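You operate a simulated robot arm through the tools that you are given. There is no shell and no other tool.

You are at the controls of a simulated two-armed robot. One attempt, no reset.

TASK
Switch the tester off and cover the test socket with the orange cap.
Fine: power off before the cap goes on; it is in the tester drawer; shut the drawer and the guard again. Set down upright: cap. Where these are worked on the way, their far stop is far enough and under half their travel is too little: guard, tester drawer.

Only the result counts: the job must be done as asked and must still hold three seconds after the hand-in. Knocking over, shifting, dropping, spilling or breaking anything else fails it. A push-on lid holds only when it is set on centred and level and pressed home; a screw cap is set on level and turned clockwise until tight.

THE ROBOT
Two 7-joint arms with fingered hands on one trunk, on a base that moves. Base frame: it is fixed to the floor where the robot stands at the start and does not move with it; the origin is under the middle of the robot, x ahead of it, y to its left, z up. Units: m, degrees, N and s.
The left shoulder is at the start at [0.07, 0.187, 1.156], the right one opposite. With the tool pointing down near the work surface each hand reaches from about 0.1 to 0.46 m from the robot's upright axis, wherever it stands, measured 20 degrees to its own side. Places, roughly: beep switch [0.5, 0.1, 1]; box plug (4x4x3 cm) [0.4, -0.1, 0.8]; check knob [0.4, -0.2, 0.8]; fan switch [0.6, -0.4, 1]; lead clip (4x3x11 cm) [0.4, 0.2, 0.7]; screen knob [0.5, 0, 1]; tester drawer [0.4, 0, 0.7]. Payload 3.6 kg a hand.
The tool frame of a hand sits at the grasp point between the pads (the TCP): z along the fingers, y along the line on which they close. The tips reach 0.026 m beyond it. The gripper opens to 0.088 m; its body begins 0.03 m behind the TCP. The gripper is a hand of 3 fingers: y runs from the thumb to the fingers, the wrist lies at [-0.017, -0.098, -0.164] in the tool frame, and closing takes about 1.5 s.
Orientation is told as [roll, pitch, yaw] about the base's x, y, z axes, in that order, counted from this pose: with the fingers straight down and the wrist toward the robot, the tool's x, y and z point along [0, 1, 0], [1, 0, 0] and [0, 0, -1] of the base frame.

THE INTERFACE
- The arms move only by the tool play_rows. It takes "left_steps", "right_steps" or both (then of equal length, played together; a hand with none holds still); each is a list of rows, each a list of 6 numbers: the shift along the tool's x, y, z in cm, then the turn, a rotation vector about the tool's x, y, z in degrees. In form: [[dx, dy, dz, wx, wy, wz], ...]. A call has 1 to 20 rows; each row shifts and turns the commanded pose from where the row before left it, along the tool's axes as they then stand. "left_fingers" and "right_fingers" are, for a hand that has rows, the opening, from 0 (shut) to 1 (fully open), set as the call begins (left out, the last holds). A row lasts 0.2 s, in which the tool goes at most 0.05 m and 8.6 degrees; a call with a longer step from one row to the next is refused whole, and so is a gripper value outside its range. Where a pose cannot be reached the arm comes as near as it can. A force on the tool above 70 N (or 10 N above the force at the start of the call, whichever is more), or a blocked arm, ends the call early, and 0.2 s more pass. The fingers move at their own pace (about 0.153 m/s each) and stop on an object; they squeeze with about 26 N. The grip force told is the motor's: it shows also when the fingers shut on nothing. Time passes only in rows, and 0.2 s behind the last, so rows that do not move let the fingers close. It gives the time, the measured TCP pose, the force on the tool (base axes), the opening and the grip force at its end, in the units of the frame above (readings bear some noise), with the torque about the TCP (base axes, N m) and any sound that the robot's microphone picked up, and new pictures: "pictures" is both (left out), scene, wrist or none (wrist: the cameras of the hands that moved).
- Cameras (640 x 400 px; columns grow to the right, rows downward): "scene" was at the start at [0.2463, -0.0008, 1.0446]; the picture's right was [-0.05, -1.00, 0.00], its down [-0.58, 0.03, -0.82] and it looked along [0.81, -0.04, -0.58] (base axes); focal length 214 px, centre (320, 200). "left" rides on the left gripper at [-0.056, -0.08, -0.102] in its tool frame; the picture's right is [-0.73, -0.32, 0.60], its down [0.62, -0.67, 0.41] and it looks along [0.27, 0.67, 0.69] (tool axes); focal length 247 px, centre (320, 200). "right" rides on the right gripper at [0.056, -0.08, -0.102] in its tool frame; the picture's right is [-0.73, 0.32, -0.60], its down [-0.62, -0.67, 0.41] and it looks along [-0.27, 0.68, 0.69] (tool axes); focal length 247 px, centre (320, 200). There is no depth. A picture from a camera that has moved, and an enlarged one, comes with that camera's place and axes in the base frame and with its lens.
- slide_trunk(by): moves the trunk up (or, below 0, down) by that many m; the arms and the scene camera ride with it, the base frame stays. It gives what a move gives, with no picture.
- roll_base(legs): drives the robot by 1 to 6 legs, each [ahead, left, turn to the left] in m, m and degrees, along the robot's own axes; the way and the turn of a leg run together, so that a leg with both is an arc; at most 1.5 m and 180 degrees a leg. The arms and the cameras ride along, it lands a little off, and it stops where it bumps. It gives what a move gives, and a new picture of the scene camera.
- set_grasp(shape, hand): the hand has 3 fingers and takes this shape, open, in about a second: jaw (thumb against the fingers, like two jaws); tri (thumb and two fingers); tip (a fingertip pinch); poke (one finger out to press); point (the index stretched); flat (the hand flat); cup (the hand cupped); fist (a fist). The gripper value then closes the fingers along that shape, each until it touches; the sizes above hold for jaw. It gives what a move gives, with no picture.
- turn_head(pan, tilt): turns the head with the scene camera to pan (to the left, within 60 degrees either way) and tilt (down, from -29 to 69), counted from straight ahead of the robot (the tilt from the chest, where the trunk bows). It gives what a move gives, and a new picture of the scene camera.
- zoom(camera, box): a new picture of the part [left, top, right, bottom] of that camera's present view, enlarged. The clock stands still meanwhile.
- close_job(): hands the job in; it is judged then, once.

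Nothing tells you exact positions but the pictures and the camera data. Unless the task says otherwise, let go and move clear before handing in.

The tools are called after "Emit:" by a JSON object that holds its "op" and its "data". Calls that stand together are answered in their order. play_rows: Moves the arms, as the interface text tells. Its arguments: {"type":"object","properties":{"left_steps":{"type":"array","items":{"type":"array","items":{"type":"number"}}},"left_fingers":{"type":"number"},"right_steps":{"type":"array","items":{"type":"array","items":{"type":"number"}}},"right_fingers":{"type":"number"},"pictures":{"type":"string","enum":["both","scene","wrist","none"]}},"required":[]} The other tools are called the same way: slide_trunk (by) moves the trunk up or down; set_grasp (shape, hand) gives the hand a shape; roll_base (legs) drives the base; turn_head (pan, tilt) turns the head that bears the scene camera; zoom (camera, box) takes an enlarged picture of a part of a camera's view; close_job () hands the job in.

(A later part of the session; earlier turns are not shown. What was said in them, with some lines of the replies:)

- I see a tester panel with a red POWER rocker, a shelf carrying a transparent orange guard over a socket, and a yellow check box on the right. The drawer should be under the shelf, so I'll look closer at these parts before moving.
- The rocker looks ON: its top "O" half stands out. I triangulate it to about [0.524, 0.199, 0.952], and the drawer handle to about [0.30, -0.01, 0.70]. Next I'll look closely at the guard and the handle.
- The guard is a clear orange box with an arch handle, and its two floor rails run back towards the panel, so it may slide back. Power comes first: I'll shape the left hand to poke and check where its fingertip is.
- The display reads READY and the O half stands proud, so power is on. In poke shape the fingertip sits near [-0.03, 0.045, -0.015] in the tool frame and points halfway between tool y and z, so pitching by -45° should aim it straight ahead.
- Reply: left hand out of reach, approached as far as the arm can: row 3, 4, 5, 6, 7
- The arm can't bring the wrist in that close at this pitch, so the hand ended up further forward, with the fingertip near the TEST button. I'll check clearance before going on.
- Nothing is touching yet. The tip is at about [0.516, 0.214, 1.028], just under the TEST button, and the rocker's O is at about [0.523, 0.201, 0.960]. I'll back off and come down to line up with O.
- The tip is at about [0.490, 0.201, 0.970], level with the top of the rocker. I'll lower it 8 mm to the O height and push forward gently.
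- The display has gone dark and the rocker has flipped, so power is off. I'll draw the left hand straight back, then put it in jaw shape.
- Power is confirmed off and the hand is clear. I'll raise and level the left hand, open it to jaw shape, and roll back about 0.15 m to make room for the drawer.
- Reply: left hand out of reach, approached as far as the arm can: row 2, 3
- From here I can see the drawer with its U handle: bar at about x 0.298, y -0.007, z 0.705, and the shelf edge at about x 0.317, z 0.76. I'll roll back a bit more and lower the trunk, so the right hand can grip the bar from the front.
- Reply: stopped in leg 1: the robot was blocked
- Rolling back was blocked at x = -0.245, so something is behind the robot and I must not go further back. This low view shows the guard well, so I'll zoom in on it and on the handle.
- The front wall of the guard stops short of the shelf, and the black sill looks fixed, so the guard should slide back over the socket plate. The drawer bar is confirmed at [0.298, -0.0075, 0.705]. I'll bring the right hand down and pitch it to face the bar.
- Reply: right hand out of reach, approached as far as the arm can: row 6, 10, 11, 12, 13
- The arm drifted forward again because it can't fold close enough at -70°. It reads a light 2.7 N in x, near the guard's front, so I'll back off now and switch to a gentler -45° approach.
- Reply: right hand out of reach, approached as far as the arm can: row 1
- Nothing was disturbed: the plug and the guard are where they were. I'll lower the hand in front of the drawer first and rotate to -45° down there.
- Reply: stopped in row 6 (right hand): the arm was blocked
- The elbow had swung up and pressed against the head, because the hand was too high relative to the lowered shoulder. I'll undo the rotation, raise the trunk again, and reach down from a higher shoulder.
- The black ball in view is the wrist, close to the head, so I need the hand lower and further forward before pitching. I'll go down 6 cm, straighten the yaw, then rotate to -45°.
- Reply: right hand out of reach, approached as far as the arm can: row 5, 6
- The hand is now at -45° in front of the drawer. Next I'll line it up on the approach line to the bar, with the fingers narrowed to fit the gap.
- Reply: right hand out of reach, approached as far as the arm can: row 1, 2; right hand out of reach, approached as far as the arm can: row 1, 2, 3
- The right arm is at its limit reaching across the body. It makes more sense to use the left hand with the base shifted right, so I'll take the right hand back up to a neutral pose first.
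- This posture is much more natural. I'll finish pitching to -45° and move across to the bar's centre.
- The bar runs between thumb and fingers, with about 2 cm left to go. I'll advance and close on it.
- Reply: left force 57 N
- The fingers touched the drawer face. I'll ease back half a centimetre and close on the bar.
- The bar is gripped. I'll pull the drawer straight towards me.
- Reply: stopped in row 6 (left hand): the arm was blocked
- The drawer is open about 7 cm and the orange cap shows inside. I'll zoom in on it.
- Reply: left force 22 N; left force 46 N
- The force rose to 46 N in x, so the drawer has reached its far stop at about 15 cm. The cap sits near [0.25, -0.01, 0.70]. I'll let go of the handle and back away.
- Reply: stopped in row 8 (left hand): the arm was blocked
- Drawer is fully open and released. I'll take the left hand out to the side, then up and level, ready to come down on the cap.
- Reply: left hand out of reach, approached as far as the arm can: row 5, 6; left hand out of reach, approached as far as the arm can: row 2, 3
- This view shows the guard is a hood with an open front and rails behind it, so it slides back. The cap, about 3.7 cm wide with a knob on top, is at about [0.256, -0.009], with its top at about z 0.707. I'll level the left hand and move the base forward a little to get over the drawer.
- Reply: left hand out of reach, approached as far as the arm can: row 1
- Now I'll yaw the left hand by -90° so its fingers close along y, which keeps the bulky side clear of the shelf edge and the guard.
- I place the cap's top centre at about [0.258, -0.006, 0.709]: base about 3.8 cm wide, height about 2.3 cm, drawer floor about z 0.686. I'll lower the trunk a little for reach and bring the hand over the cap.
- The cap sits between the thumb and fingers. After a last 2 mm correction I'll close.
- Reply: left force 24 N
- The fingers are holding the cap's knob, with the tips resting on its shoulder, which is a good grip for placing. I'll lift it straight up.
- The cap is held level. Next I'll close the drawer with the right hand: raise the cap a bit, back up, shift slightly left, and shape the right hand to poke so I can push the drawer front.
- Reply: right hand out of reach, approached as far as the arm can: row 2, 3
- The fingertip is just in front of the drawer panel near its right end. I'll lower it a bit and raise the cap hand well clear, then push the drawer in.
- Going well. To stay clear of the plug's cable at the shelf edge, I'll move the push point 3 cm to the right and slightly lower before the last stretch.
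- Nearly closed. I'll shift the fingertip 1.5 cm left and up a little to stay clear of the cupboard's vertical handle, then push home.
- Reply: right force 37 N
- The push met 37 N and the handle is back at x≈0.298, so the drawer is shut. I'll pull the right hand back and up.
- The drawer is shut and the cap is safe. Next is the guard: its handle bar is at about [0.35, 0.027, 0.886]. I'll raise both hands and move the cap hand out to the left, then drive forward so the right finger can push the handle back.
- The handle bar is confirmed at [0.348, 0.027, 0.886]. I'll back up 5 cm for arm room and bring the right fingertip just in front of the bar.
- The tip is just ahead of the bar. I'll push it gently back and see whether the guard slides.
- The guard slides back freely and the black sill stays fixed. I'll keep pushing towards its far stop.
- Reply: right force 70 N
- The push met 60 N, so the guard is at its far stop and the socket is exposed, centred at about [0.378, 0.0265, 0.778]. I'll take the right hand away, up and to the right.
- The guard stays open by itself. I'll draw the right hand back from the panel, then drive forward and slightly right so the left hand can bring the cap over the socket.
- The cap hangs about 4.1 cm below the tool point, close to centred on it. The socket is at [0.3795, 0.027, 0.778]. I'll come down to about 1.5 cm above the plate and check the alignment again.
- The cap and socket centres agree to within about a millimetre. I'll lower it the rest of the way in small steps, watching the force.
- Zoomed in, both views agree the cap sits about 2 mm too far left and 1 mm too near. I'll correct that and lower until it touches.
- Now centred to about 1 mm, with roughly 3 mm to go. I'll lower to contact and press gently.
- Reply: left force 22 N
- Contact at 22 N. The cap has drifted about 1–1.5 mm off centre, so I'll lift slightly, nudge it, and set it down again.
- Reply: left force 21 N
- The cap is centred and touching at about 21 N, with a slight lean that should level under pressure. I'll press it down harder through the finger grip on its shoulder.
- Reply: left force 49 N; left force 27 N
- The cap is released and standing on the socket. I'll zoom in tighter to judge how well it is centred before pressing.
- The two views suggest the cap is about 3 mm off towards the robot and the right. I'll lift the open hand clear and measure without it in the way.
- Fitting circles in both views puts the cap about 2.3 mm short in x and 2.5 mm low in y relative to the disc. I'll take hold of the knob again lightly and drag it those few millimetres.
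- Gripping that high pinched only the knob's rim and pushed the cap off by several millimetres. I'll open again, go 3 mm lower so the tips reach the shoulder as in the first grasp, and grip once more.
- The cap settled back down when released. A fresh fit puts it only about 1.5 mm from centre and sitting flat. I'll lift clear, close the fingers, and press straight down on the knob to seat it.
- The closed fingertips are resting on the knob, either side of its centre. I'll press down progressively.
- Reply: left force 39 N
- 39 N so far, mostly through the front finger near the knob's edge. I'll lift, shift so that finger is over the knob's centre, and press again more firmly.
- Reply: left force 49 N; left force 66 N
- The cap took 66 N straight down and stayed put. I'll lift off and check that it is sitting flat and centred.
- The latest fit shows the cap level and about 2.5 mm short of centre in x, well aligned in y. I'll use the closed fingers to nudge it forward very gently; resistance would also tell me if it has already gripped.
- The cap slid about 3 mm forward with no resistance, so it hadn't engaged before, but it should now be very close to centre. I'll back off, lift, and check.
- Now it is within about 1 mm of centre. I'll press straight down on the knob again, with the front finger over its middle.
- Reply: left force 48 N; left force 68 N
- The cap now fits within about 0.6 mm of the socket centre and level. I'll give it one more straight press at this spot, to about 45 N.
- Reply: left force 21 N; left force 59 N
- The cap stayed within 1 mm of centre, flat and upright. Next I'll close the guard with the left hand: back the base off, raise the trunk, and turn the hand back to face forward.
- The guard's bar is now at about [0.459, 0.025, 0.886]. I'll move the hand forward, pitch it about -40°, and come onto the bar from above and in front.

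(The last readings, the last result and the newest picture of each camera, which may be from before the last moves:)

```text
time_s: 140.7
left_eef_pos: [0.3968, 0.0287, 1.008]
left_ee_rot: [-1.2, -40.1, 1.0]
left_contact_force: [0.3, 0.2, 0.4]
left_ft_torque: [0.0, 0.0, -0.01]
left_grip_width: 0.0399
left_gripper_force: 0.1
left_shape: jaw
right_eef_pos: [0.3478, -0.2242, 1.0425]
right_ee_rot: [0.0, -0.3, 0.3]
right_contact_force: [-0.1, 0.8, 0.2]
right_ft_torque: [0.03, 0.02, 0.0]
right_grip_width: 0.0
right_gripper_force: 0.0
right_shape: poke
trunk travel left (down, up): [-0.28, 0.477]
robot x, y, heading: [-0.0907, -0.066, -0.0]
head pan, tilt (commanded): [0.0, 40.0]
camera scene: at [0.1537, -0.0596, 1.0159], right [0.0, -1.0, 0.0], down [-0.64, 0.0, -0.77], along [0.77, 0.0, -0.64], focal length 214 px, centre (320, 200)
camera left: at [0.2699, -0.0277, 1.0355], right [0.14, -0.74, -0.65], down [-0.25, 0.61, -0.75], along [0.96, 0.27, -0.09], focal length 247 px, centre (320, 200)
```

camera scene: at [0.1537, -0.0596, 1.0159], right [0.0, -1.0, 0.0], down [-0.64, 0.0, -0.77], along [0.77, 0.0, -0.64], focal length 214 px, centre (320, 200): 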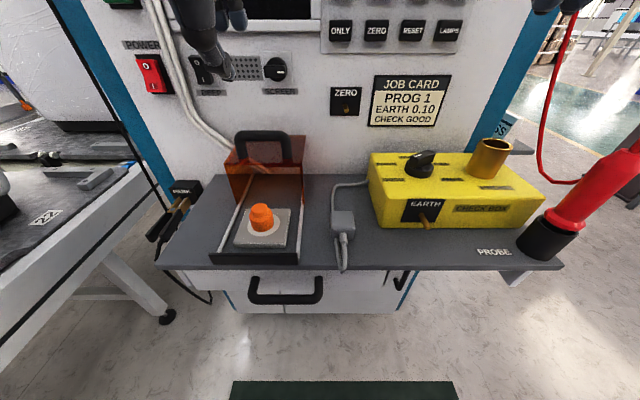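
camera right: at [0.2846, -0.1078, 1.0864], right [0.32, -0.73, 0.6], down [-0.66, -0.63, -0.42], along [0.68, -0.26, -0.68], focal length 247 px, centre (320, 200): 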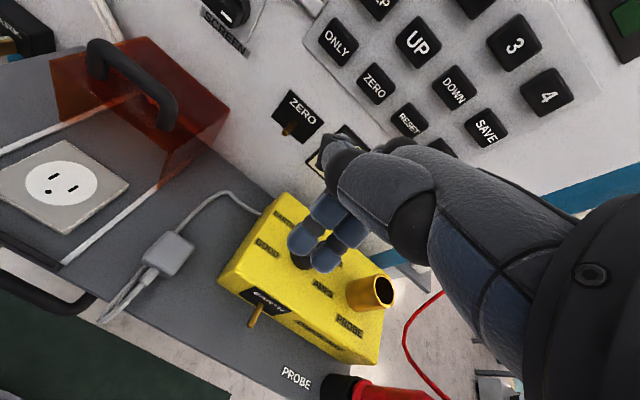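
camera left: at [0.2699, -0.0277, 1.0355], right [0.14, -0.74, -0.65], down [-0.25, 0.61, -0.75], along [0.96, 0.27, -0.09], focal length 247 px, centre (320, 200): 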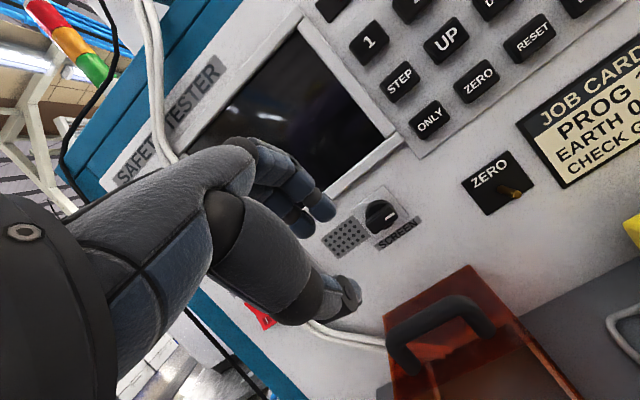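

Emit:
{"op": "play_rows", "data": {"left_steps": [[-0.15, -1.54, 3.15, 0, 0, 0], [-0.15, -1.54, 3.15, 0, 0, 0], [0, 0, 0, 0, 0, 0]], "pictures": "both"}}

Emit:
{"op": "zoom", "data": {"camera": "scene", "box": [200, 90, 330, 210]}}

Emit:
{"op": "zoom", "data": {"camera": "left", "box": [220, 140, 440, 340]}}

```text
time_s: 141.5
left_eef_pos: [0.4148, 0.0239, 0.9386]
left_ee_rot: [-1.1, -40.1, 0.9]
left_contact_force: [0.2, 0.3, -0.1]
left_ft_torque: [0.0, -0.02, -0.01]
left_grip_width: 0.04
left_gripper_force: 0.1
left_shape: jaw
right_eef_pos: [0.3468, -0.2232, 1.0434]
right_ee_rot: [0.1, -0.3, 0.4]
right_contact_force: [-0.2, -0.1, -0.4]
right_ft_torque: [-0.01, -0.01, -0.01]
right_grip_width: 0.0001
right_gripper_force: 0.0
right_shape: poke
trunk travel left (down, up): [-0.28, 0.477]
robot x, y, heading: [-0.0924, -0.0625, 0.1]
head pan, tilt (commanded): [0.0, 40.0]
camera scene: at [0.1537, -0.0596, 1.0159], right [0.0, -1.0, 0.0], down [-0.64, 0.0, -0.77], along [0.77, 0.0, -0.64], focal length 214 px, centre (320, 200)
camera left: at [0.2868, -0.0304, 0.9655], right [0.14, -0.74, -0.65], down [-0.25, 0.61, -0.75], along [0.96, 0.27, -0.1], focal length 247 px, centre (320, 200)
```

scene: 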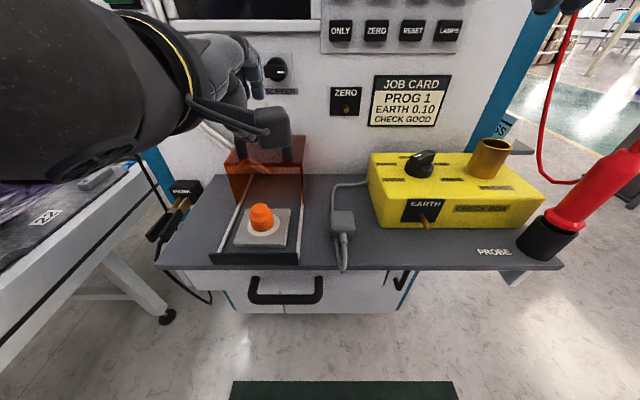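
left: 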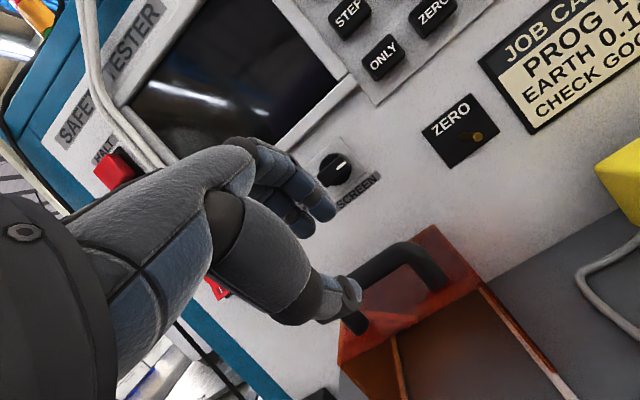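

```text
3.33 times, centred on (265, 150) of scene
camera zoom: at [0.1537, -0.0596, 1.0159], right [0.0, -1.0, 0.0], down [-0.64, 0.0, -0.77], along [0.77, 0.0, -0.64], focal length 715 px, centre (503, 367)
```

zoom: 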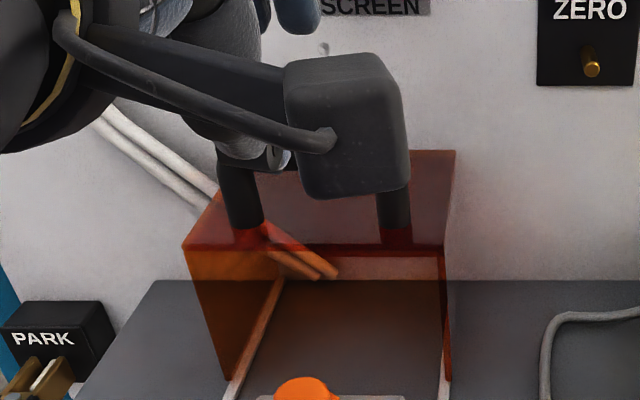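

```text
2.00 times, centred on (330, 240) of left
camera zoom: at [0.2868, -0.0304, 0.9655], right [0.14, -0.74, -0.65], down [-0.25, 0.61, -0.75], along [0.96, 0.27, -0.1], focal length 494 px, centre (300, 120)
```

zoom: 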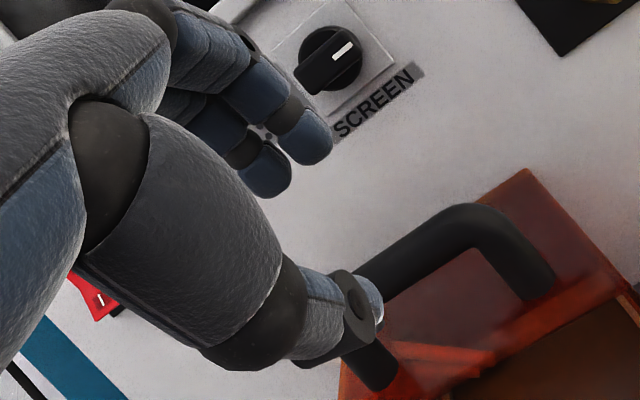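

Emit:
{"op": "play_rows", "data": {"left_steps": [[0, 0, 1.4, 0, 0, 0], [0, 0, 1.4, 0, 0, 0], [0, 0, 1.2, 0, 0, 0], [0, 0, 0, 0, 0, 0]], "pictures": "wrist"}}

Emit:
{"op": "zoom", "data": {"camera": "left", "box": [220, 140, 440, 340]}}

Emit:
{"op": "zoom", "data": {"camera": "right", "box": [0, 0, 640, 400]}}

```text
time_s: 142.5
left_eef_pos: [0.4412, 0.0249, 0.9069]
left_ee_rot: [-1.1, -40.1, 0.9]
left_contact_force: [-0.7, -0.1, 0.2]
left_ft_torque: [-0.02, -0.01, 0.02]
left_grip_width: 0.0397
left_gripper_force: 0.0
left_shape: jaw
right_eef_pos: [0.3484, -0.2252, 1.045]
right_ee_rot: [0.0, -0.4, 0.3]
right_contact_force: [0.8, 0.5, 1.0]
right_ft_torque: [-0.01, 0.0, -0.02]
right_grip_width: 0.0003
right_gripper_force: 0.1
right_shape: poke
trunk travel left (down, up): [-0.28, 0.477]
robot x, y, heading: [-0.0925, -0.064, 0.3]
head pan, tilt (commanded): [0.0, 40.0]
camera left: at [0.3127, -0.0309, 0.9359], right [0.14, -0.74, -0.65], down [-0.25, 0.61, -0.75], along [0.96, 0.27, -0.1], focal length 247 px, centre (320, 200)
```

left: 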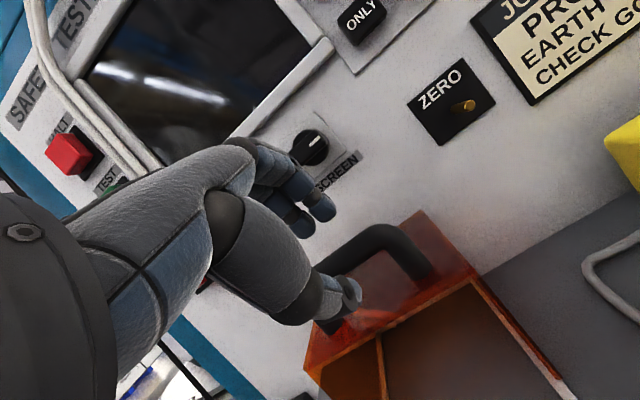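

```text
2.00 times, centred on (330, 240) of left
camera zoom: at [0.3127, -0.0309, 0.9359], right [0.14, -0.74, -0.65], down [-0.25, 0.61, -0.75], along [0.96, 0.27, -0.1], focal length 494 px, centre (300, 120)
```

zoom: 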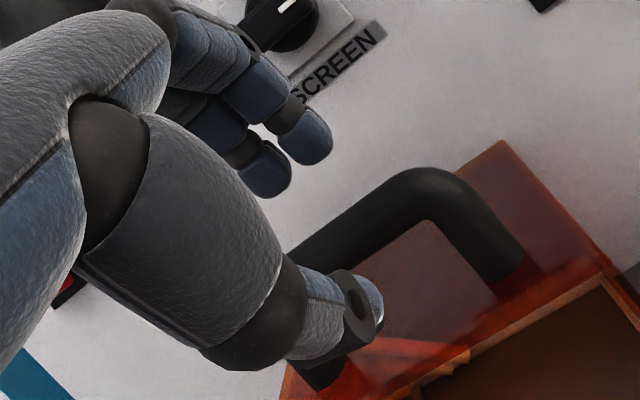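

```text
1.00 times, centred on (320, 200) of right (not enlarged: the box is as wide or as high as the picture)
camera zoom: at [0.2663, -0.1679, 1.1466], right [0.32, -0.73, 0.6], down [-0.66, -0.63, -0.41], along [0.68, -0.26, -0.68], focal length 247 px, centre (320, 200)
```

zoom: 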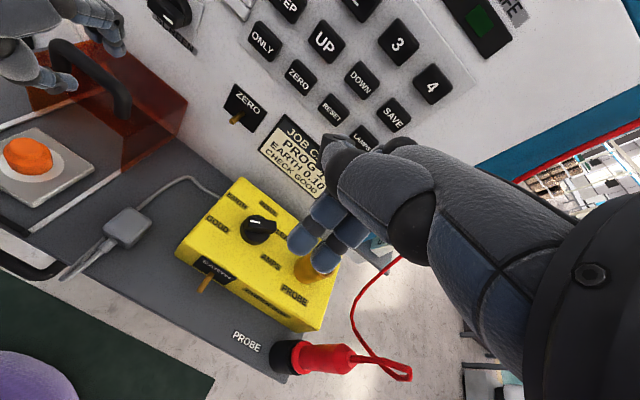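

The bar is between thumb and fingers. I'll go 1.4 cm further and close on it.

Emit:
{"op": "play_rows", "data": {"left_steps": [[0, 0, 0.8, 0, 0, 0], [0, 0, 0.7, 0, 0, 0], [0, 0, 0, 0, 0, 0]], "pictures": "none"}}

Emit:
{"op": "play_rows", "data": {"left_steps": [[0, 0, 0, 0, 0, 0], [0, 0, 0, 0, 0, 0], [0, 0, 0, 0, 0, 0], [0, 0, 0, 0, 0, 0], [0, 0, 0, 0, 0, 0], [0, 0, 0, 0, 0, 0]], "left_fingers": 0, "pictures": "both"}}

Emit:
{"op": "zoom", "data": {"camera": "left", "box": [220, 140, 440, 340]}}

```text
time_s: 143.3
left_eef_pos: [0.4509, 0.0229, 0.8982]
left_ee_rot: [-1.0, -40.1, 1.0]
left_contact_force: [0.5, -0.5, -0.4]
left_ft_torque: [0.02, -0.02, -0.03]
left_grip_width: 0.0401
left_gripper_force: 0.0
left_shape: jaw
right_eef_pos: [0.3486, -0.2239, 1.0435]
right_ee_rot: [0.0, -0.3, 0.3]
right_contact_force: [-0.5, 0.2, 0.3]
right_ft_torque: [-0.02, -0.01, 0.0]
right_grip_width: 0.0
right_gripper_force: 0.0
right_shape: poke
trunk travel left (down, up): [-0.28, 0.477]
robot x, y, heading: [-0.0923, -0.0642, 0.4]
head pan, tilt (commanded): [0.0, 40.0]
```

```text
time_s: 144.7
left_eef_pos: [0.4508, 0.0228, 0.8958]
left_ee_rot: [-1.2, -39.9, 0.9]
left_contact_force: [0.2, -1.1, -3.0]
left_ft_torque: [0.04, 0.04, -0.06]
left_grip_width: 0.0102
left_gripper_force: 26.6
left_shape: jaw
right_eef_pos: [0.3487, -0.2243, 1.0426]
right_ee_rot: [0.0, -0.3, 0.3]
right_contact_force: [0.7, -0.4, -0.2]
right_ft_torque: [0.01, 0.03, -0.01]
right_grip_width: 0.0
right_gripper_force: 0.0
right_shape: poke
trunk travel left (down, up): [-0.28, 0.477]
robot x, y, heading: [-0.0917, -0.0629, 0.2]
head pan, tilt (commanded): [0.0, 40.0]
camera scene: at [0.1539, -0.0596, 1.0158], right [0.0, -1.0, 0.0], down [-0.64, 0.0, -0.77], along [0.77, 0.0, -0.64], focal length 214 px, centre (320, 200)
camera left: at [0.3227, -0.0321, 0.9252], right [0.14, -0.74, -0.65], down [-0.25, 0.61, -0.75], along [0.96, 0.27, -0.1], focal length 247 px, centre (320, 200)
```

scene: 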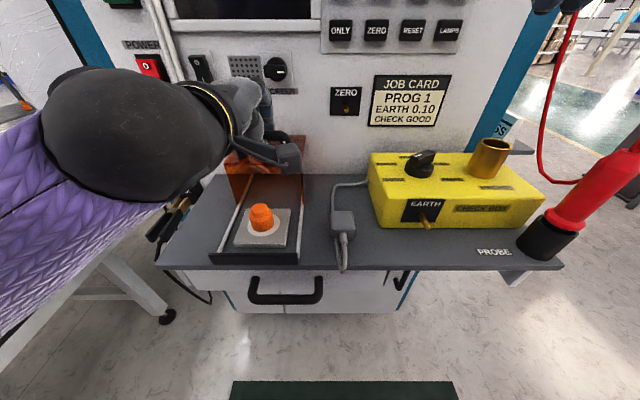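
left: 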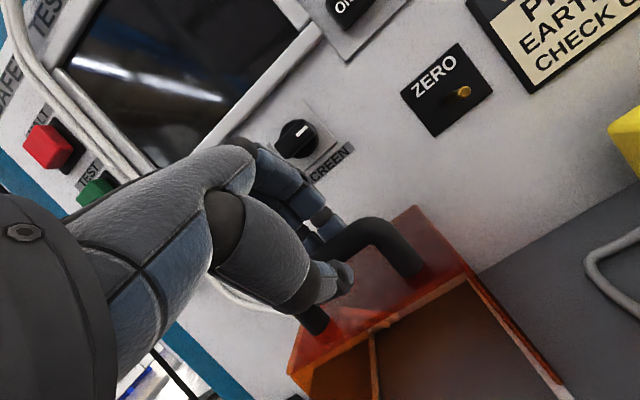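

```text
2.00 times, centred on (330, 240) of left
camera zoom: at [0.3227, -0.0321, 0.9252], right [0.14, -0.74, -0.65], down [-0.25, 0.61, -0.75], along [0.96, 0.27, -0.1], focal length 494 px, centre (300, 120)
```

zoom: 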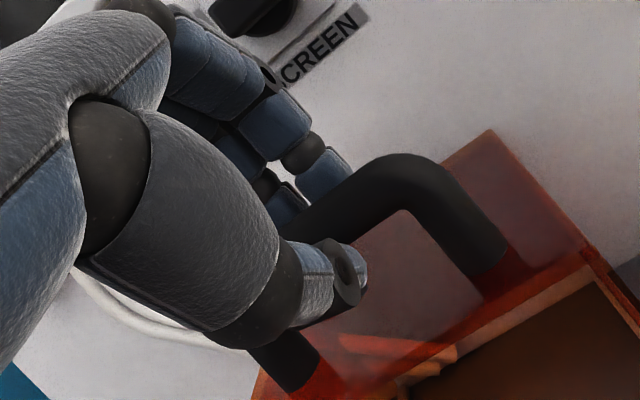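

The handle is gripped. I'll draw the guard straight back over the socket in steps.

Emit:
{"op": "play_rows", "data": {"left_steps": [[0, -0.77, -0.64, 0, 0, 0], [0, -0.92, -0.77, 0, 0, 0], [0, -0.92, -0.77, 0, 0, 0], [0, -0.92, -0.77, 0, 0, 0], [0, -0.92, -0.77, 0, 0, 0]], "pictures": "both"}}

Emit:
{"op": "zoom", "data": {"camera": "scene", "box": [190, 110, 330, 280]}}

```text
time_s: 145.9
left_eef_pos: [0.3913, 0.023, 0.8971]
left_ee_rot: [-1.2, -39.9, 0.8]
left_contact_force: [-0.4, 1.3, -7.4]
left_ft_torque: [0.06, 0.08, -0.03]
left_grip_width: 0.0098
left_gripper_force: 26.1
left_shape: jaw
right_eef_pos: [0.3481, -0.2244, 1.0433]
right_ee_rot: [0.0, -0.2, 0.3]
right_contact_force: [0.1, -0.3, -0.4]
right_ft_torque: [-0.01, 0.03, 0.0]
right_grip_width: 0.0002
right_gripper_force: 0.1
right_shape: poke
trunk travel left (down, up): [-0.28, 0.477]
robot x, y, heading: [-0.0941, -0.0648, 0.2]
head pan, tilt (commanded): [0.0, 40.0]
camera scene: at [0.1541, -0.0594, 1.0157], right [0.0, -1.0, 0.0], down [-0.64, 0.0, -0.77], along [0.77, 0.0, -0.64], focal length 214 px, centre (320, 200)
camera left: at [0.2646, -0.0324, 0.9256], right [0.14, -0.74, -0.65], down [-0.25, 0.61, -0.75], along [0.96, 0.27, -0.1], focal length 247 px, centre (320, 200)
```

scene: 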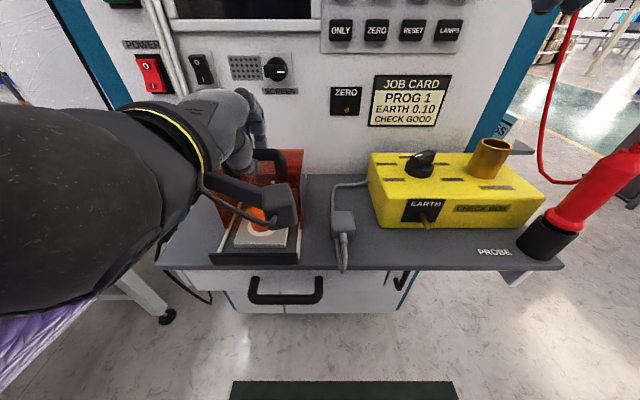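
left: 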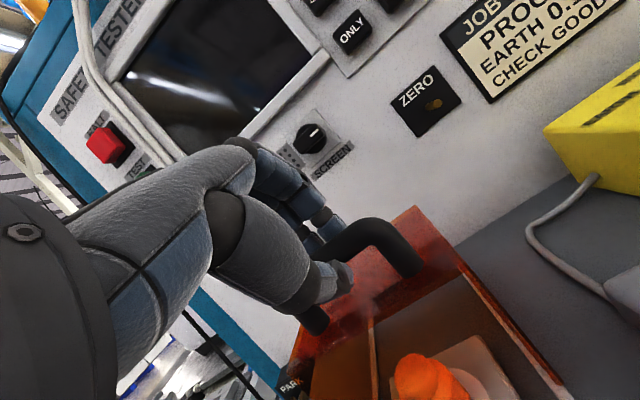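

```text
2.35 times, centred on (260, 195) of scene
camera zoom: at [0.1541, -0.0594, 1.0157], right [0.0, -1.0, 0.0], down [-0.64, 0.0, -0.77], along [0.77, 0.0, -0.64], focal length 505 px, centre (461, 212)
```

zoom: 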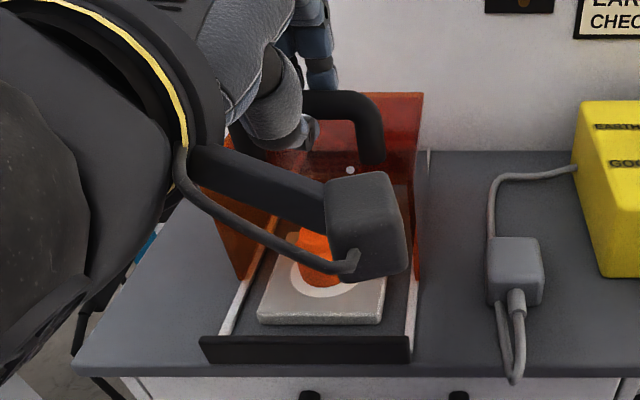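

Emit:
{"op": "play_rows", "data": {"left_steps": [[0, -0.77, -0.64, 0, 0, 0], [0, -0.77, -0.64, 0, 0, 0], [0, -0.77, -0.64, 0, 0, 0], [0, -0.77, -0.64, 0, 0, 0], [0, -0.54, -0.45, 0, 0, 0]], "pictures": "both"}}

Emit:
{"op": "zoom", "data": {"camera": "scene", "box": [190, 110, 330, 280]}}

```text
time_s: 147.1
left_eef_pos: [0.345, 0.0232, 0.8979]
left_ee_rot: [-1.2, -39.9, 0.9]
left_contact_force: [-3.2, 2.6, -5.3]
left_ft_torque: [0.06, 0.1, -0.04]
left_grip_width: 0.0099
left_gripper_force: 26.1
left_shape: jaw
right_eef_pos: [0.3483, -0.2236, 1.0432]
right_ee_rot: [0.0, -0.3, 0.3]
right_contact_force: [1.2, 1.3, 0.6]
right_ft_torque: [0.0, 0.0, 0.0]
right_grip_width: 0.0001
right_gripper_force: 0.1
right_shape: poke
trunk travel left (down, up): [-0.28, 0.477]
robot x, y, heading: [-0.0896, -0.0651, 0.3]
head pan, tilt (commanded): [0.0, 40.0]
camera scene: at [0.1536, -0.0593, 1.0159], right [0.0, -1.0, 0.0], down [-0.64, 0.0, -0.77], along [0.77, 0.0, -0.64], focal length 214 px, centre (320, 200)
camera left: at [0.2177, -0.0325, 0.9254], right [0.14, -0.74, -0.65], down [-0.25, 0.61, -0.75], along [0.96, 0.27, -0.1], focal length 247 px, centre (320, 200)
```

scene: 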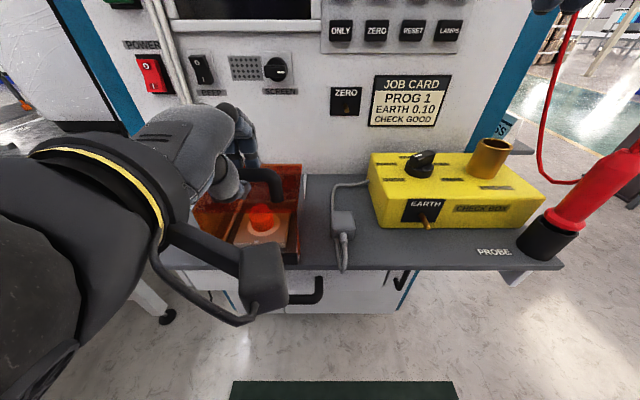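
left: 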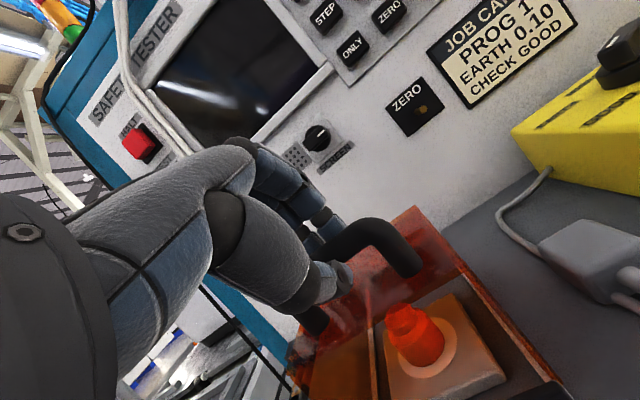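

```text
2.35 times, centred on (260, 195) of scene
camera zoom: at [0.1536, -0.0593, 1.0159], right [0.0, -1.0, 0.0], down [-0.64, 0.0, -0.77], along [0.77, 0.0, -0.64], focal length 505 px, centre (461, 212)
```

zoom: 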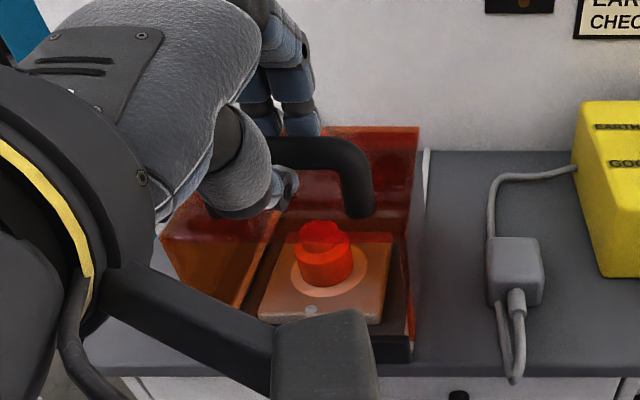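

Emit:
{"op": "play_rows", "data": {"left_steps": [[0, -0.38, -0.32, 0, 0, 0], [0, -0.38, -0.32, 0, 0, 0], [0, 0, 0, 0, 0, 0]], "pictures": "none"}}

Emit:
{"op": "zoom", "data": {"camera": "scene", "box": [190, 110, 330, 280]}}

Emit:
{"op": "zoom", "data": {"camera": "right", "box": [0, 0, 240, 260]}}

```text
time_s: 147.9
left_eef_pos: [0.337, 0.0223, 0.8958]
left_ee_rot: [-1.2, -40.0, 0.8]
left_contact_force: [17.4, 2.1, -5.2]
left_ft_torque: [0.07, -0.29, -0.04]
left_grip_width: 0.0087
left_gripper_force: 26.1
left_shape: jaw
right_eef_pos: [0.3495, -0.2239, 1.0429]
right_ee_rot: [0.0, -0.2, 0.2]
right_contact_force: [0.2, -0.2, 0.9]
right_ft_torque: [0.04, 0.02, 0.02]
right_grip_width: 0.0
right_gripper_force: 0.1
right_shape: poke
trunk travel left (down, up): [-0.28, 0.477]
robot x, y, heading: [-0.0953, -0.0626, 0.3]
head pan, tilt (commanded): [0.0, 40.0]
```

```text
2.35 times, centred on (260, 195) of scene
camera zoom: at [0.1558, -0.0595, 1.0153], right [0.0, -1.0, 0.0], down [-0.64, 0.0, -0.76], along [0.76, 0.0, -0.64], focal length 505 px, centre (461, 212)
```

zoom: 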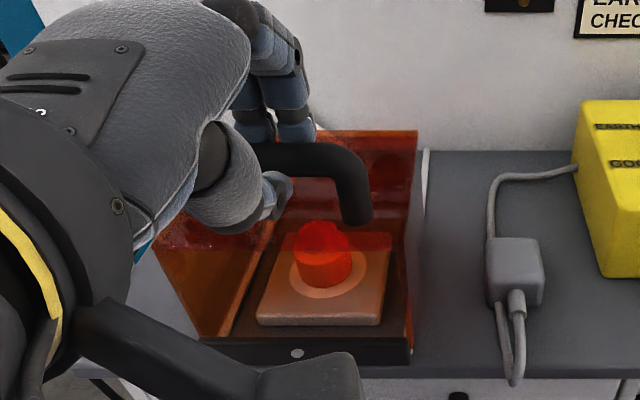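

```text
1.54 times, centred on (120, 130) of right
camera zoom: at [0.2688, -0.1678, 1.1458], right [0.32, -0.73, 0.6], down [-0.66, -0.63, -0.41], along [0.68, -0.26, -0.69], focal length 380 px, centre (628, 308)
```

zoom: 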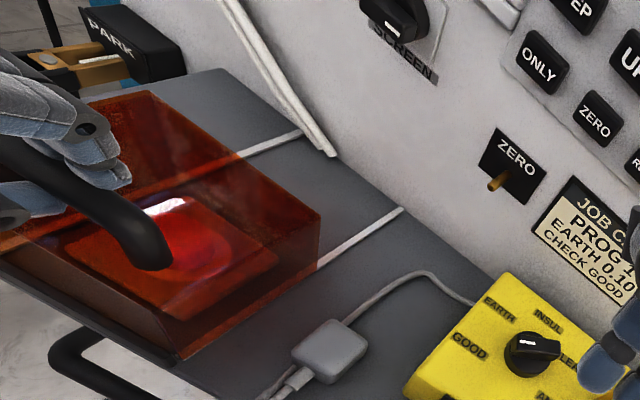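

17 N back from the front stop and the handle is at x≈0.346: the guard is closed. I'll let go and back the hand away up and out.

Emit:
{"op": "play_rows", "data": {"left_steps": [[0, 0.15, 0.12, 0, 0, 0], [0, 0, 0, 0, 0, 0], [0, 0, 0, 0, 0, 0], [0, 0, 0, 0, 0, 0]], "left_fingers": 0.5, "pictures": "none"}}

Emit:
{"op": "play_rows", "data": {"left_steps": [[0, 0, -1.0, 0, 0, 0], [0, 0, -1.5, 0, 0, 0], [0, 0, -2.0, 0, 0, 0], [0, 0.5, -2.0, 0, 0, 0], [0, 1.5, -1.5, 0, 0, 0], [0, 2.0, -1.5, 0, 0, 0]], "pictures": "both"}}

Emit:
{"op": "zoom", "data": {"camera": "scene", "box": [190, 110, 330, 280]}}

```text
time_s: 148.9
left_eef_pos: [0.3372, 0.0236, 0.8979]
left_ee_rot: [-1.3, -40.0, 0.9]
left_contact_force: [0.0, 0.0, -0.7]
left_ft_torque: [0.03, 0.02, 0.04]
left_grip_width: 0.0437
left_gripper_force: 0.1
left_shape: jaw
right_eef_pos: [0.3478, -0.2259, 1.0437]
right_ee_rot: [0.0, -0.3, 0.3]
right_contact_force: [0.7, -0.7, -0.2]
right_ft_torque: [-0.04, 0.02, -0.02]
right_grip_width: 0.0001
right_gripper_force: 0.1
right_shape: poke
trunk travel left (down, up): [-0.28, 0.477]
robot x, y, heading: [-0.0938, -0.0634, 0.2]
head pan, tilt (commanded): [0.0, 40.0]
```

```text
time_s: 149.9
left_eef_pos: [0.3288, 0.0772, 0.8814]
left_ee_rot: [10.9, -33.9, 1.2]
left_contact_force: [-0.2, -0.9, 0.3]
left_ft_torque: [0.04, -0.05, -0.01]
left_grip_width: 0.0438
left_gripper_force: 0.1
left_shape: jaw
left hand out of reach, approached as far as the arm can: row 4, 5
right_eef_pos: [0.3479, -0.2241, 1.0435]
right_ee_rot: [0.0, -0.3, 0.2]
right_contact_force: [0.5, 0.8, 0.1]
right_ft_torque: [-0.01, 0.0, 0.0]
right_grip_width: 0.0
right_gripper_force: 0.0
right_shape: poke
trunk travel left (down, up): [-0.28, 0.477]
robot x, y, heading: [-0.0947, -0.0669, 0.3]
head pan, tilt (commanded): [0.0, 40.0]
stopped in row 5 (left hand): the arm was blocked; the commanded pose is now the measured one
camera scene: at [0.1537, -0.0596, 1.0159], right [0.0, -1.0, 0.0], down [-0.64, 0.0, -0.77], along [0.77, 0.0, -0.64], focal length 214 px, centre (320, 200)
camera left: at [0.2129, 0.0022, 0.9118], right [0.15, -0.6, -0.78], down [-0.41, 0.68, -0.61], along [0.9, 0.41, -0.14], focal length 247 px, centre (320, 200)
```

scene: 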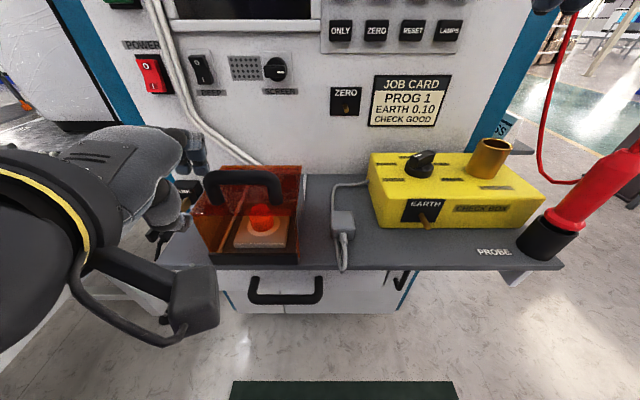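
left: 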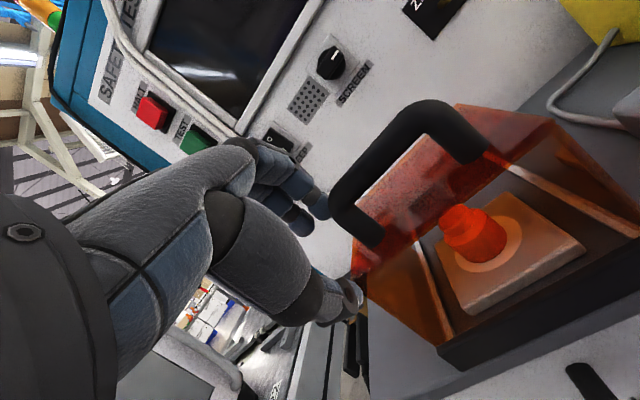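

```text
2.35 times, centred on (260, 195) of scene
camera zoom: at [0.1537, -0.0596, 1.0159], right [0.0, -1.0, 0.0], down [-0.64, 0.0, -0.77], along [0.77, 0.0, -0.64], focal length 505 px, centre (461, 212)
```

zoom: 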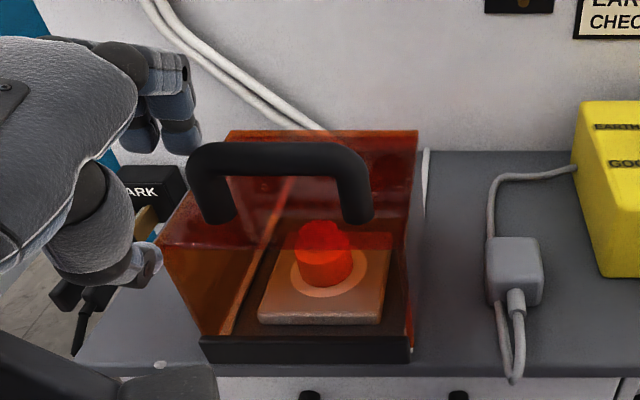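

The guard is shut with the cap visible inside, but the left arm drifted sideways on the way out. The base has room behind it, so I'll back the whole robot away to clear the hand from the shelf.

Emit:
{"op": "roll_base", "data": {"legs": [[-0.12, 0, 0]]}}

Emit:
{"op": "zoom", "data": {"camera": "scene", "box": [190, 130, 350, 280]}}

Emit:
{"op": "zoom", "data": {"camera": "left", "box": [0, 0, 640, 400]}}

```text
time_s: 151.1
left_eef_pos: [0.2079, 0.0796, 0.8832]
left_ee_rot: [11.0, -33.7, 1.5]
left_contact_force: [-0.4, -0.5, -0.1]
left_ft_torque: [-0.03, 0.01, 0.0]
left_grip_width: 0.0437
left_gripper_force: 0.0
left_shape: jaw
right_eef_pos: [0.2279, -0.222, 1.0444]
right_ee_rot: [0.0, -0.4, 0.5]
right_contact_force: [0.0, -0.2, 0.5]
right_ft_torque: [-0.02, 0.0, 0.01]
right_grip_width: 0.0001
right_gripper_force: 0.1
right_shape: poke
trunk travel left (down, up): [-0.28, 0.477]
robot x, y, heading: [-0.214, -0.0615, 0.5]
head pan, tilt (commanded): [0.0, 40.0]
camera scene: at [0.0333, -0.0591, 1.0163], right [0.01, -1.0, 0.0], down [-0.64, 0.0, -0.77], along [0.77, 0.01, -0.64], focal length 214 px, centre (320, 200)
```

scene: 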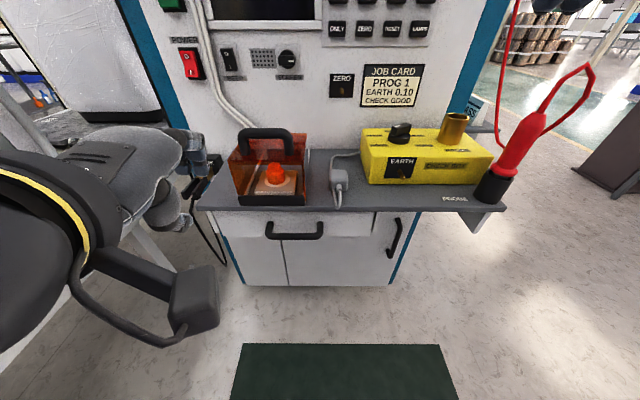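

```text
2.67 times, centred on (270, 205) of scene
camera zoom: at [0.0333, -0.0591, 1.0163], right [0.01, -1.0, 0.0], down [-0.64, 0.0, -0.77], along [0.77, 0.01, -0.64], focal length 572 px, centre (453, 187)
```

zoom: 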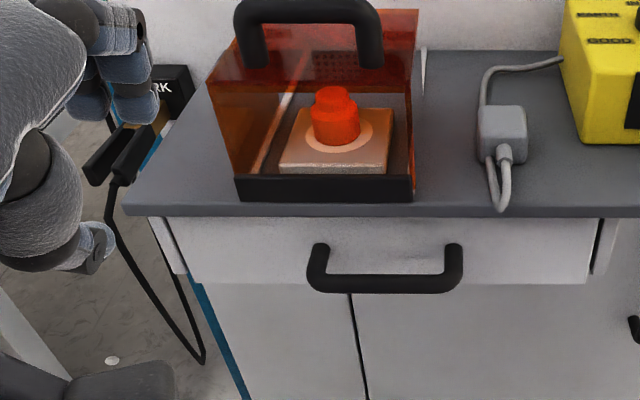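

```text
1.00 times, centred on (320, 200) of left (not enlarged: the box is as wide or as high as the picture)
camera zoom: at [0.0922, 0.0029, 0.9122], right [0.16, -0.6, -0.78], down [-0.41, 0.68, -0.61], along [0.9, 0.42, -0.14], focal length 247 px, centre (320, 200)
```

zoom: 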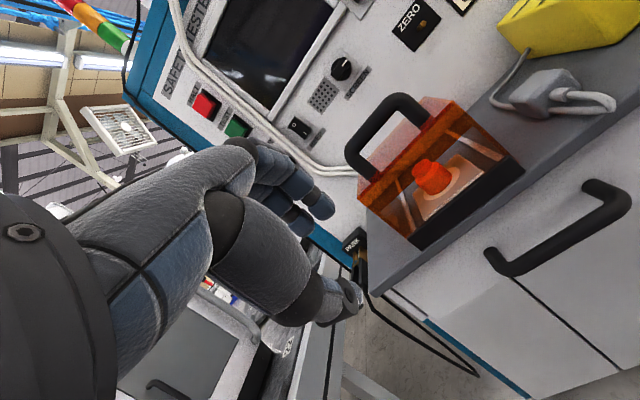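

Everything looks in place. I'll take a last close look at the power switch, clip, cap, guard and drawer before handing in.

Emit:
{"op": "zoom", "data": {"camera": "scene", "box": [160, 20, 320, 120]}}

Emit:
{"op": "zoom", "data": {"camera": "scene", "box": [225, 120, 325, 215]}}

Emit:
{"op": "zoom", "data": {"camera": "scene", "box": [160, 130, 260, 270]}}

Emit:
{"op": "zoom", "data": {"camera": "scene", "box": [320, 100, 520, 240]}}

```text
4.00 times, centred on (240, 70) of scene
camera zoom: at [0.0333, -0.0591, 1.0163], right [0.01, -1.0, 0.0], down [-0.64, 0.0, -0.77], along [0.77, 0.01, -0.64], focal length 858 px, centre (640, 720)
```

zoom: 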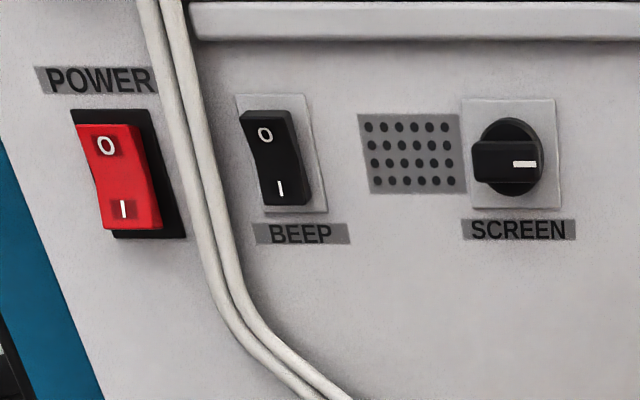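

```text
4.21 times, centred on (275, 168) of scene
camera zoom: at [0.0333, -0.0591, 1.0163], right [0.01, -1.0, 0.0], down [-0.64, 0.0, -0.77], along [0.77, 0.01, -0.64], focal length 903 px, centre (510, 337)
```

zoom: 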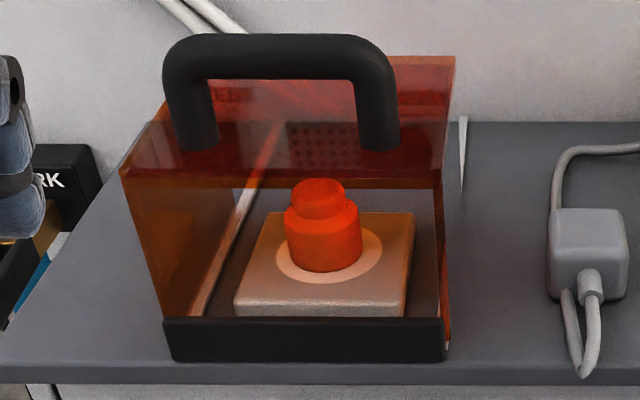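

```text
2.86 times, centred on (210, 200) of scene
camera zoom: at [0.0333, -0.0591, 1.0163], right [0.01, -1.0, 0.0], down [-0.64, 0.0, -0.77], along [0.77, 0.01, -0.64], focal length 613 px, centre (634, 200)
```

zoom: 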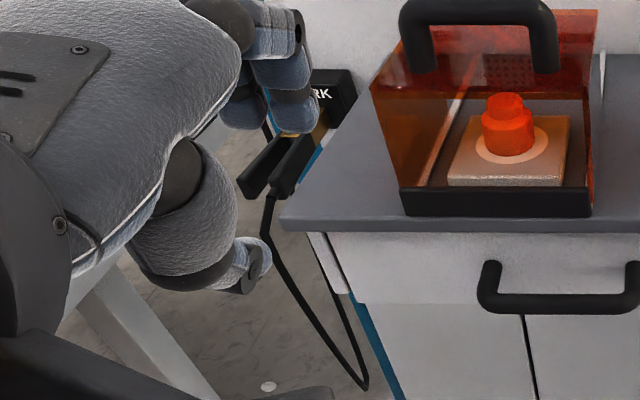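

```text
2.86 times, centred on (420, 170) of scene
camera zoom: at [0.0333, -0.0591, 1.0163], right [0.01, -1.0, 0.0], down [-0.64, 0.0, -0.77], along [0.77, 0.01, -0.64], focal length 613 px, centre (34, 286)
```

zoom: 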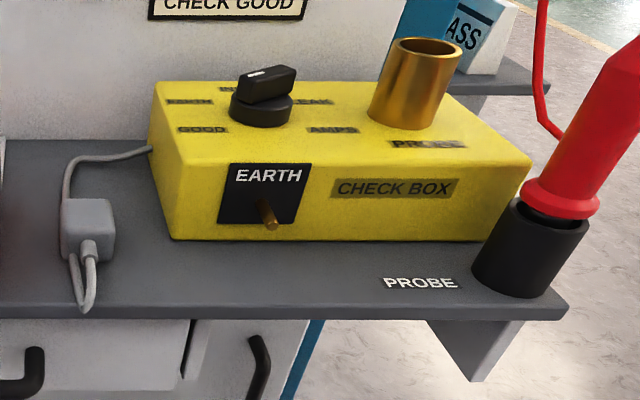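

The tester is off with its screen dark, and the cap stands upright over the socket. The guard and drawer are both shut, and both hands are clear, so I'm handing in.

Emit:
{"op": "close_job", "data": {}}

```text
The job is handed in.
```

The tester is off, the orange cap is on the test socket, and the guard and drawer are both shut. I can't be sure the cap is locked onto the socket.

- **Power:** I pressed the rocker to O before handling the cap, and the screen went dark.
- **Cap:** It stands upright, within about 1–2 mm of the socket's centre. I pressed it down several times, at up to about 67 N. After an early press, when it was still a few millimetres off centre, it slid under a light push. After the later presses I saw only sub-millimetre shifts and didn't test it again.
- **Guard and drawer:** Each was opened to its far stop, then closed until it met its stop.
- **Other items:** The plug, check box, probe and lead clip looked undisturbed in the last pictures. While backing up early on, the robot was stopped by something behind it at about x = -0.245 m. I didn't see what it was or whether it moved.

Both hands were empty and clear of everything at hand-in.
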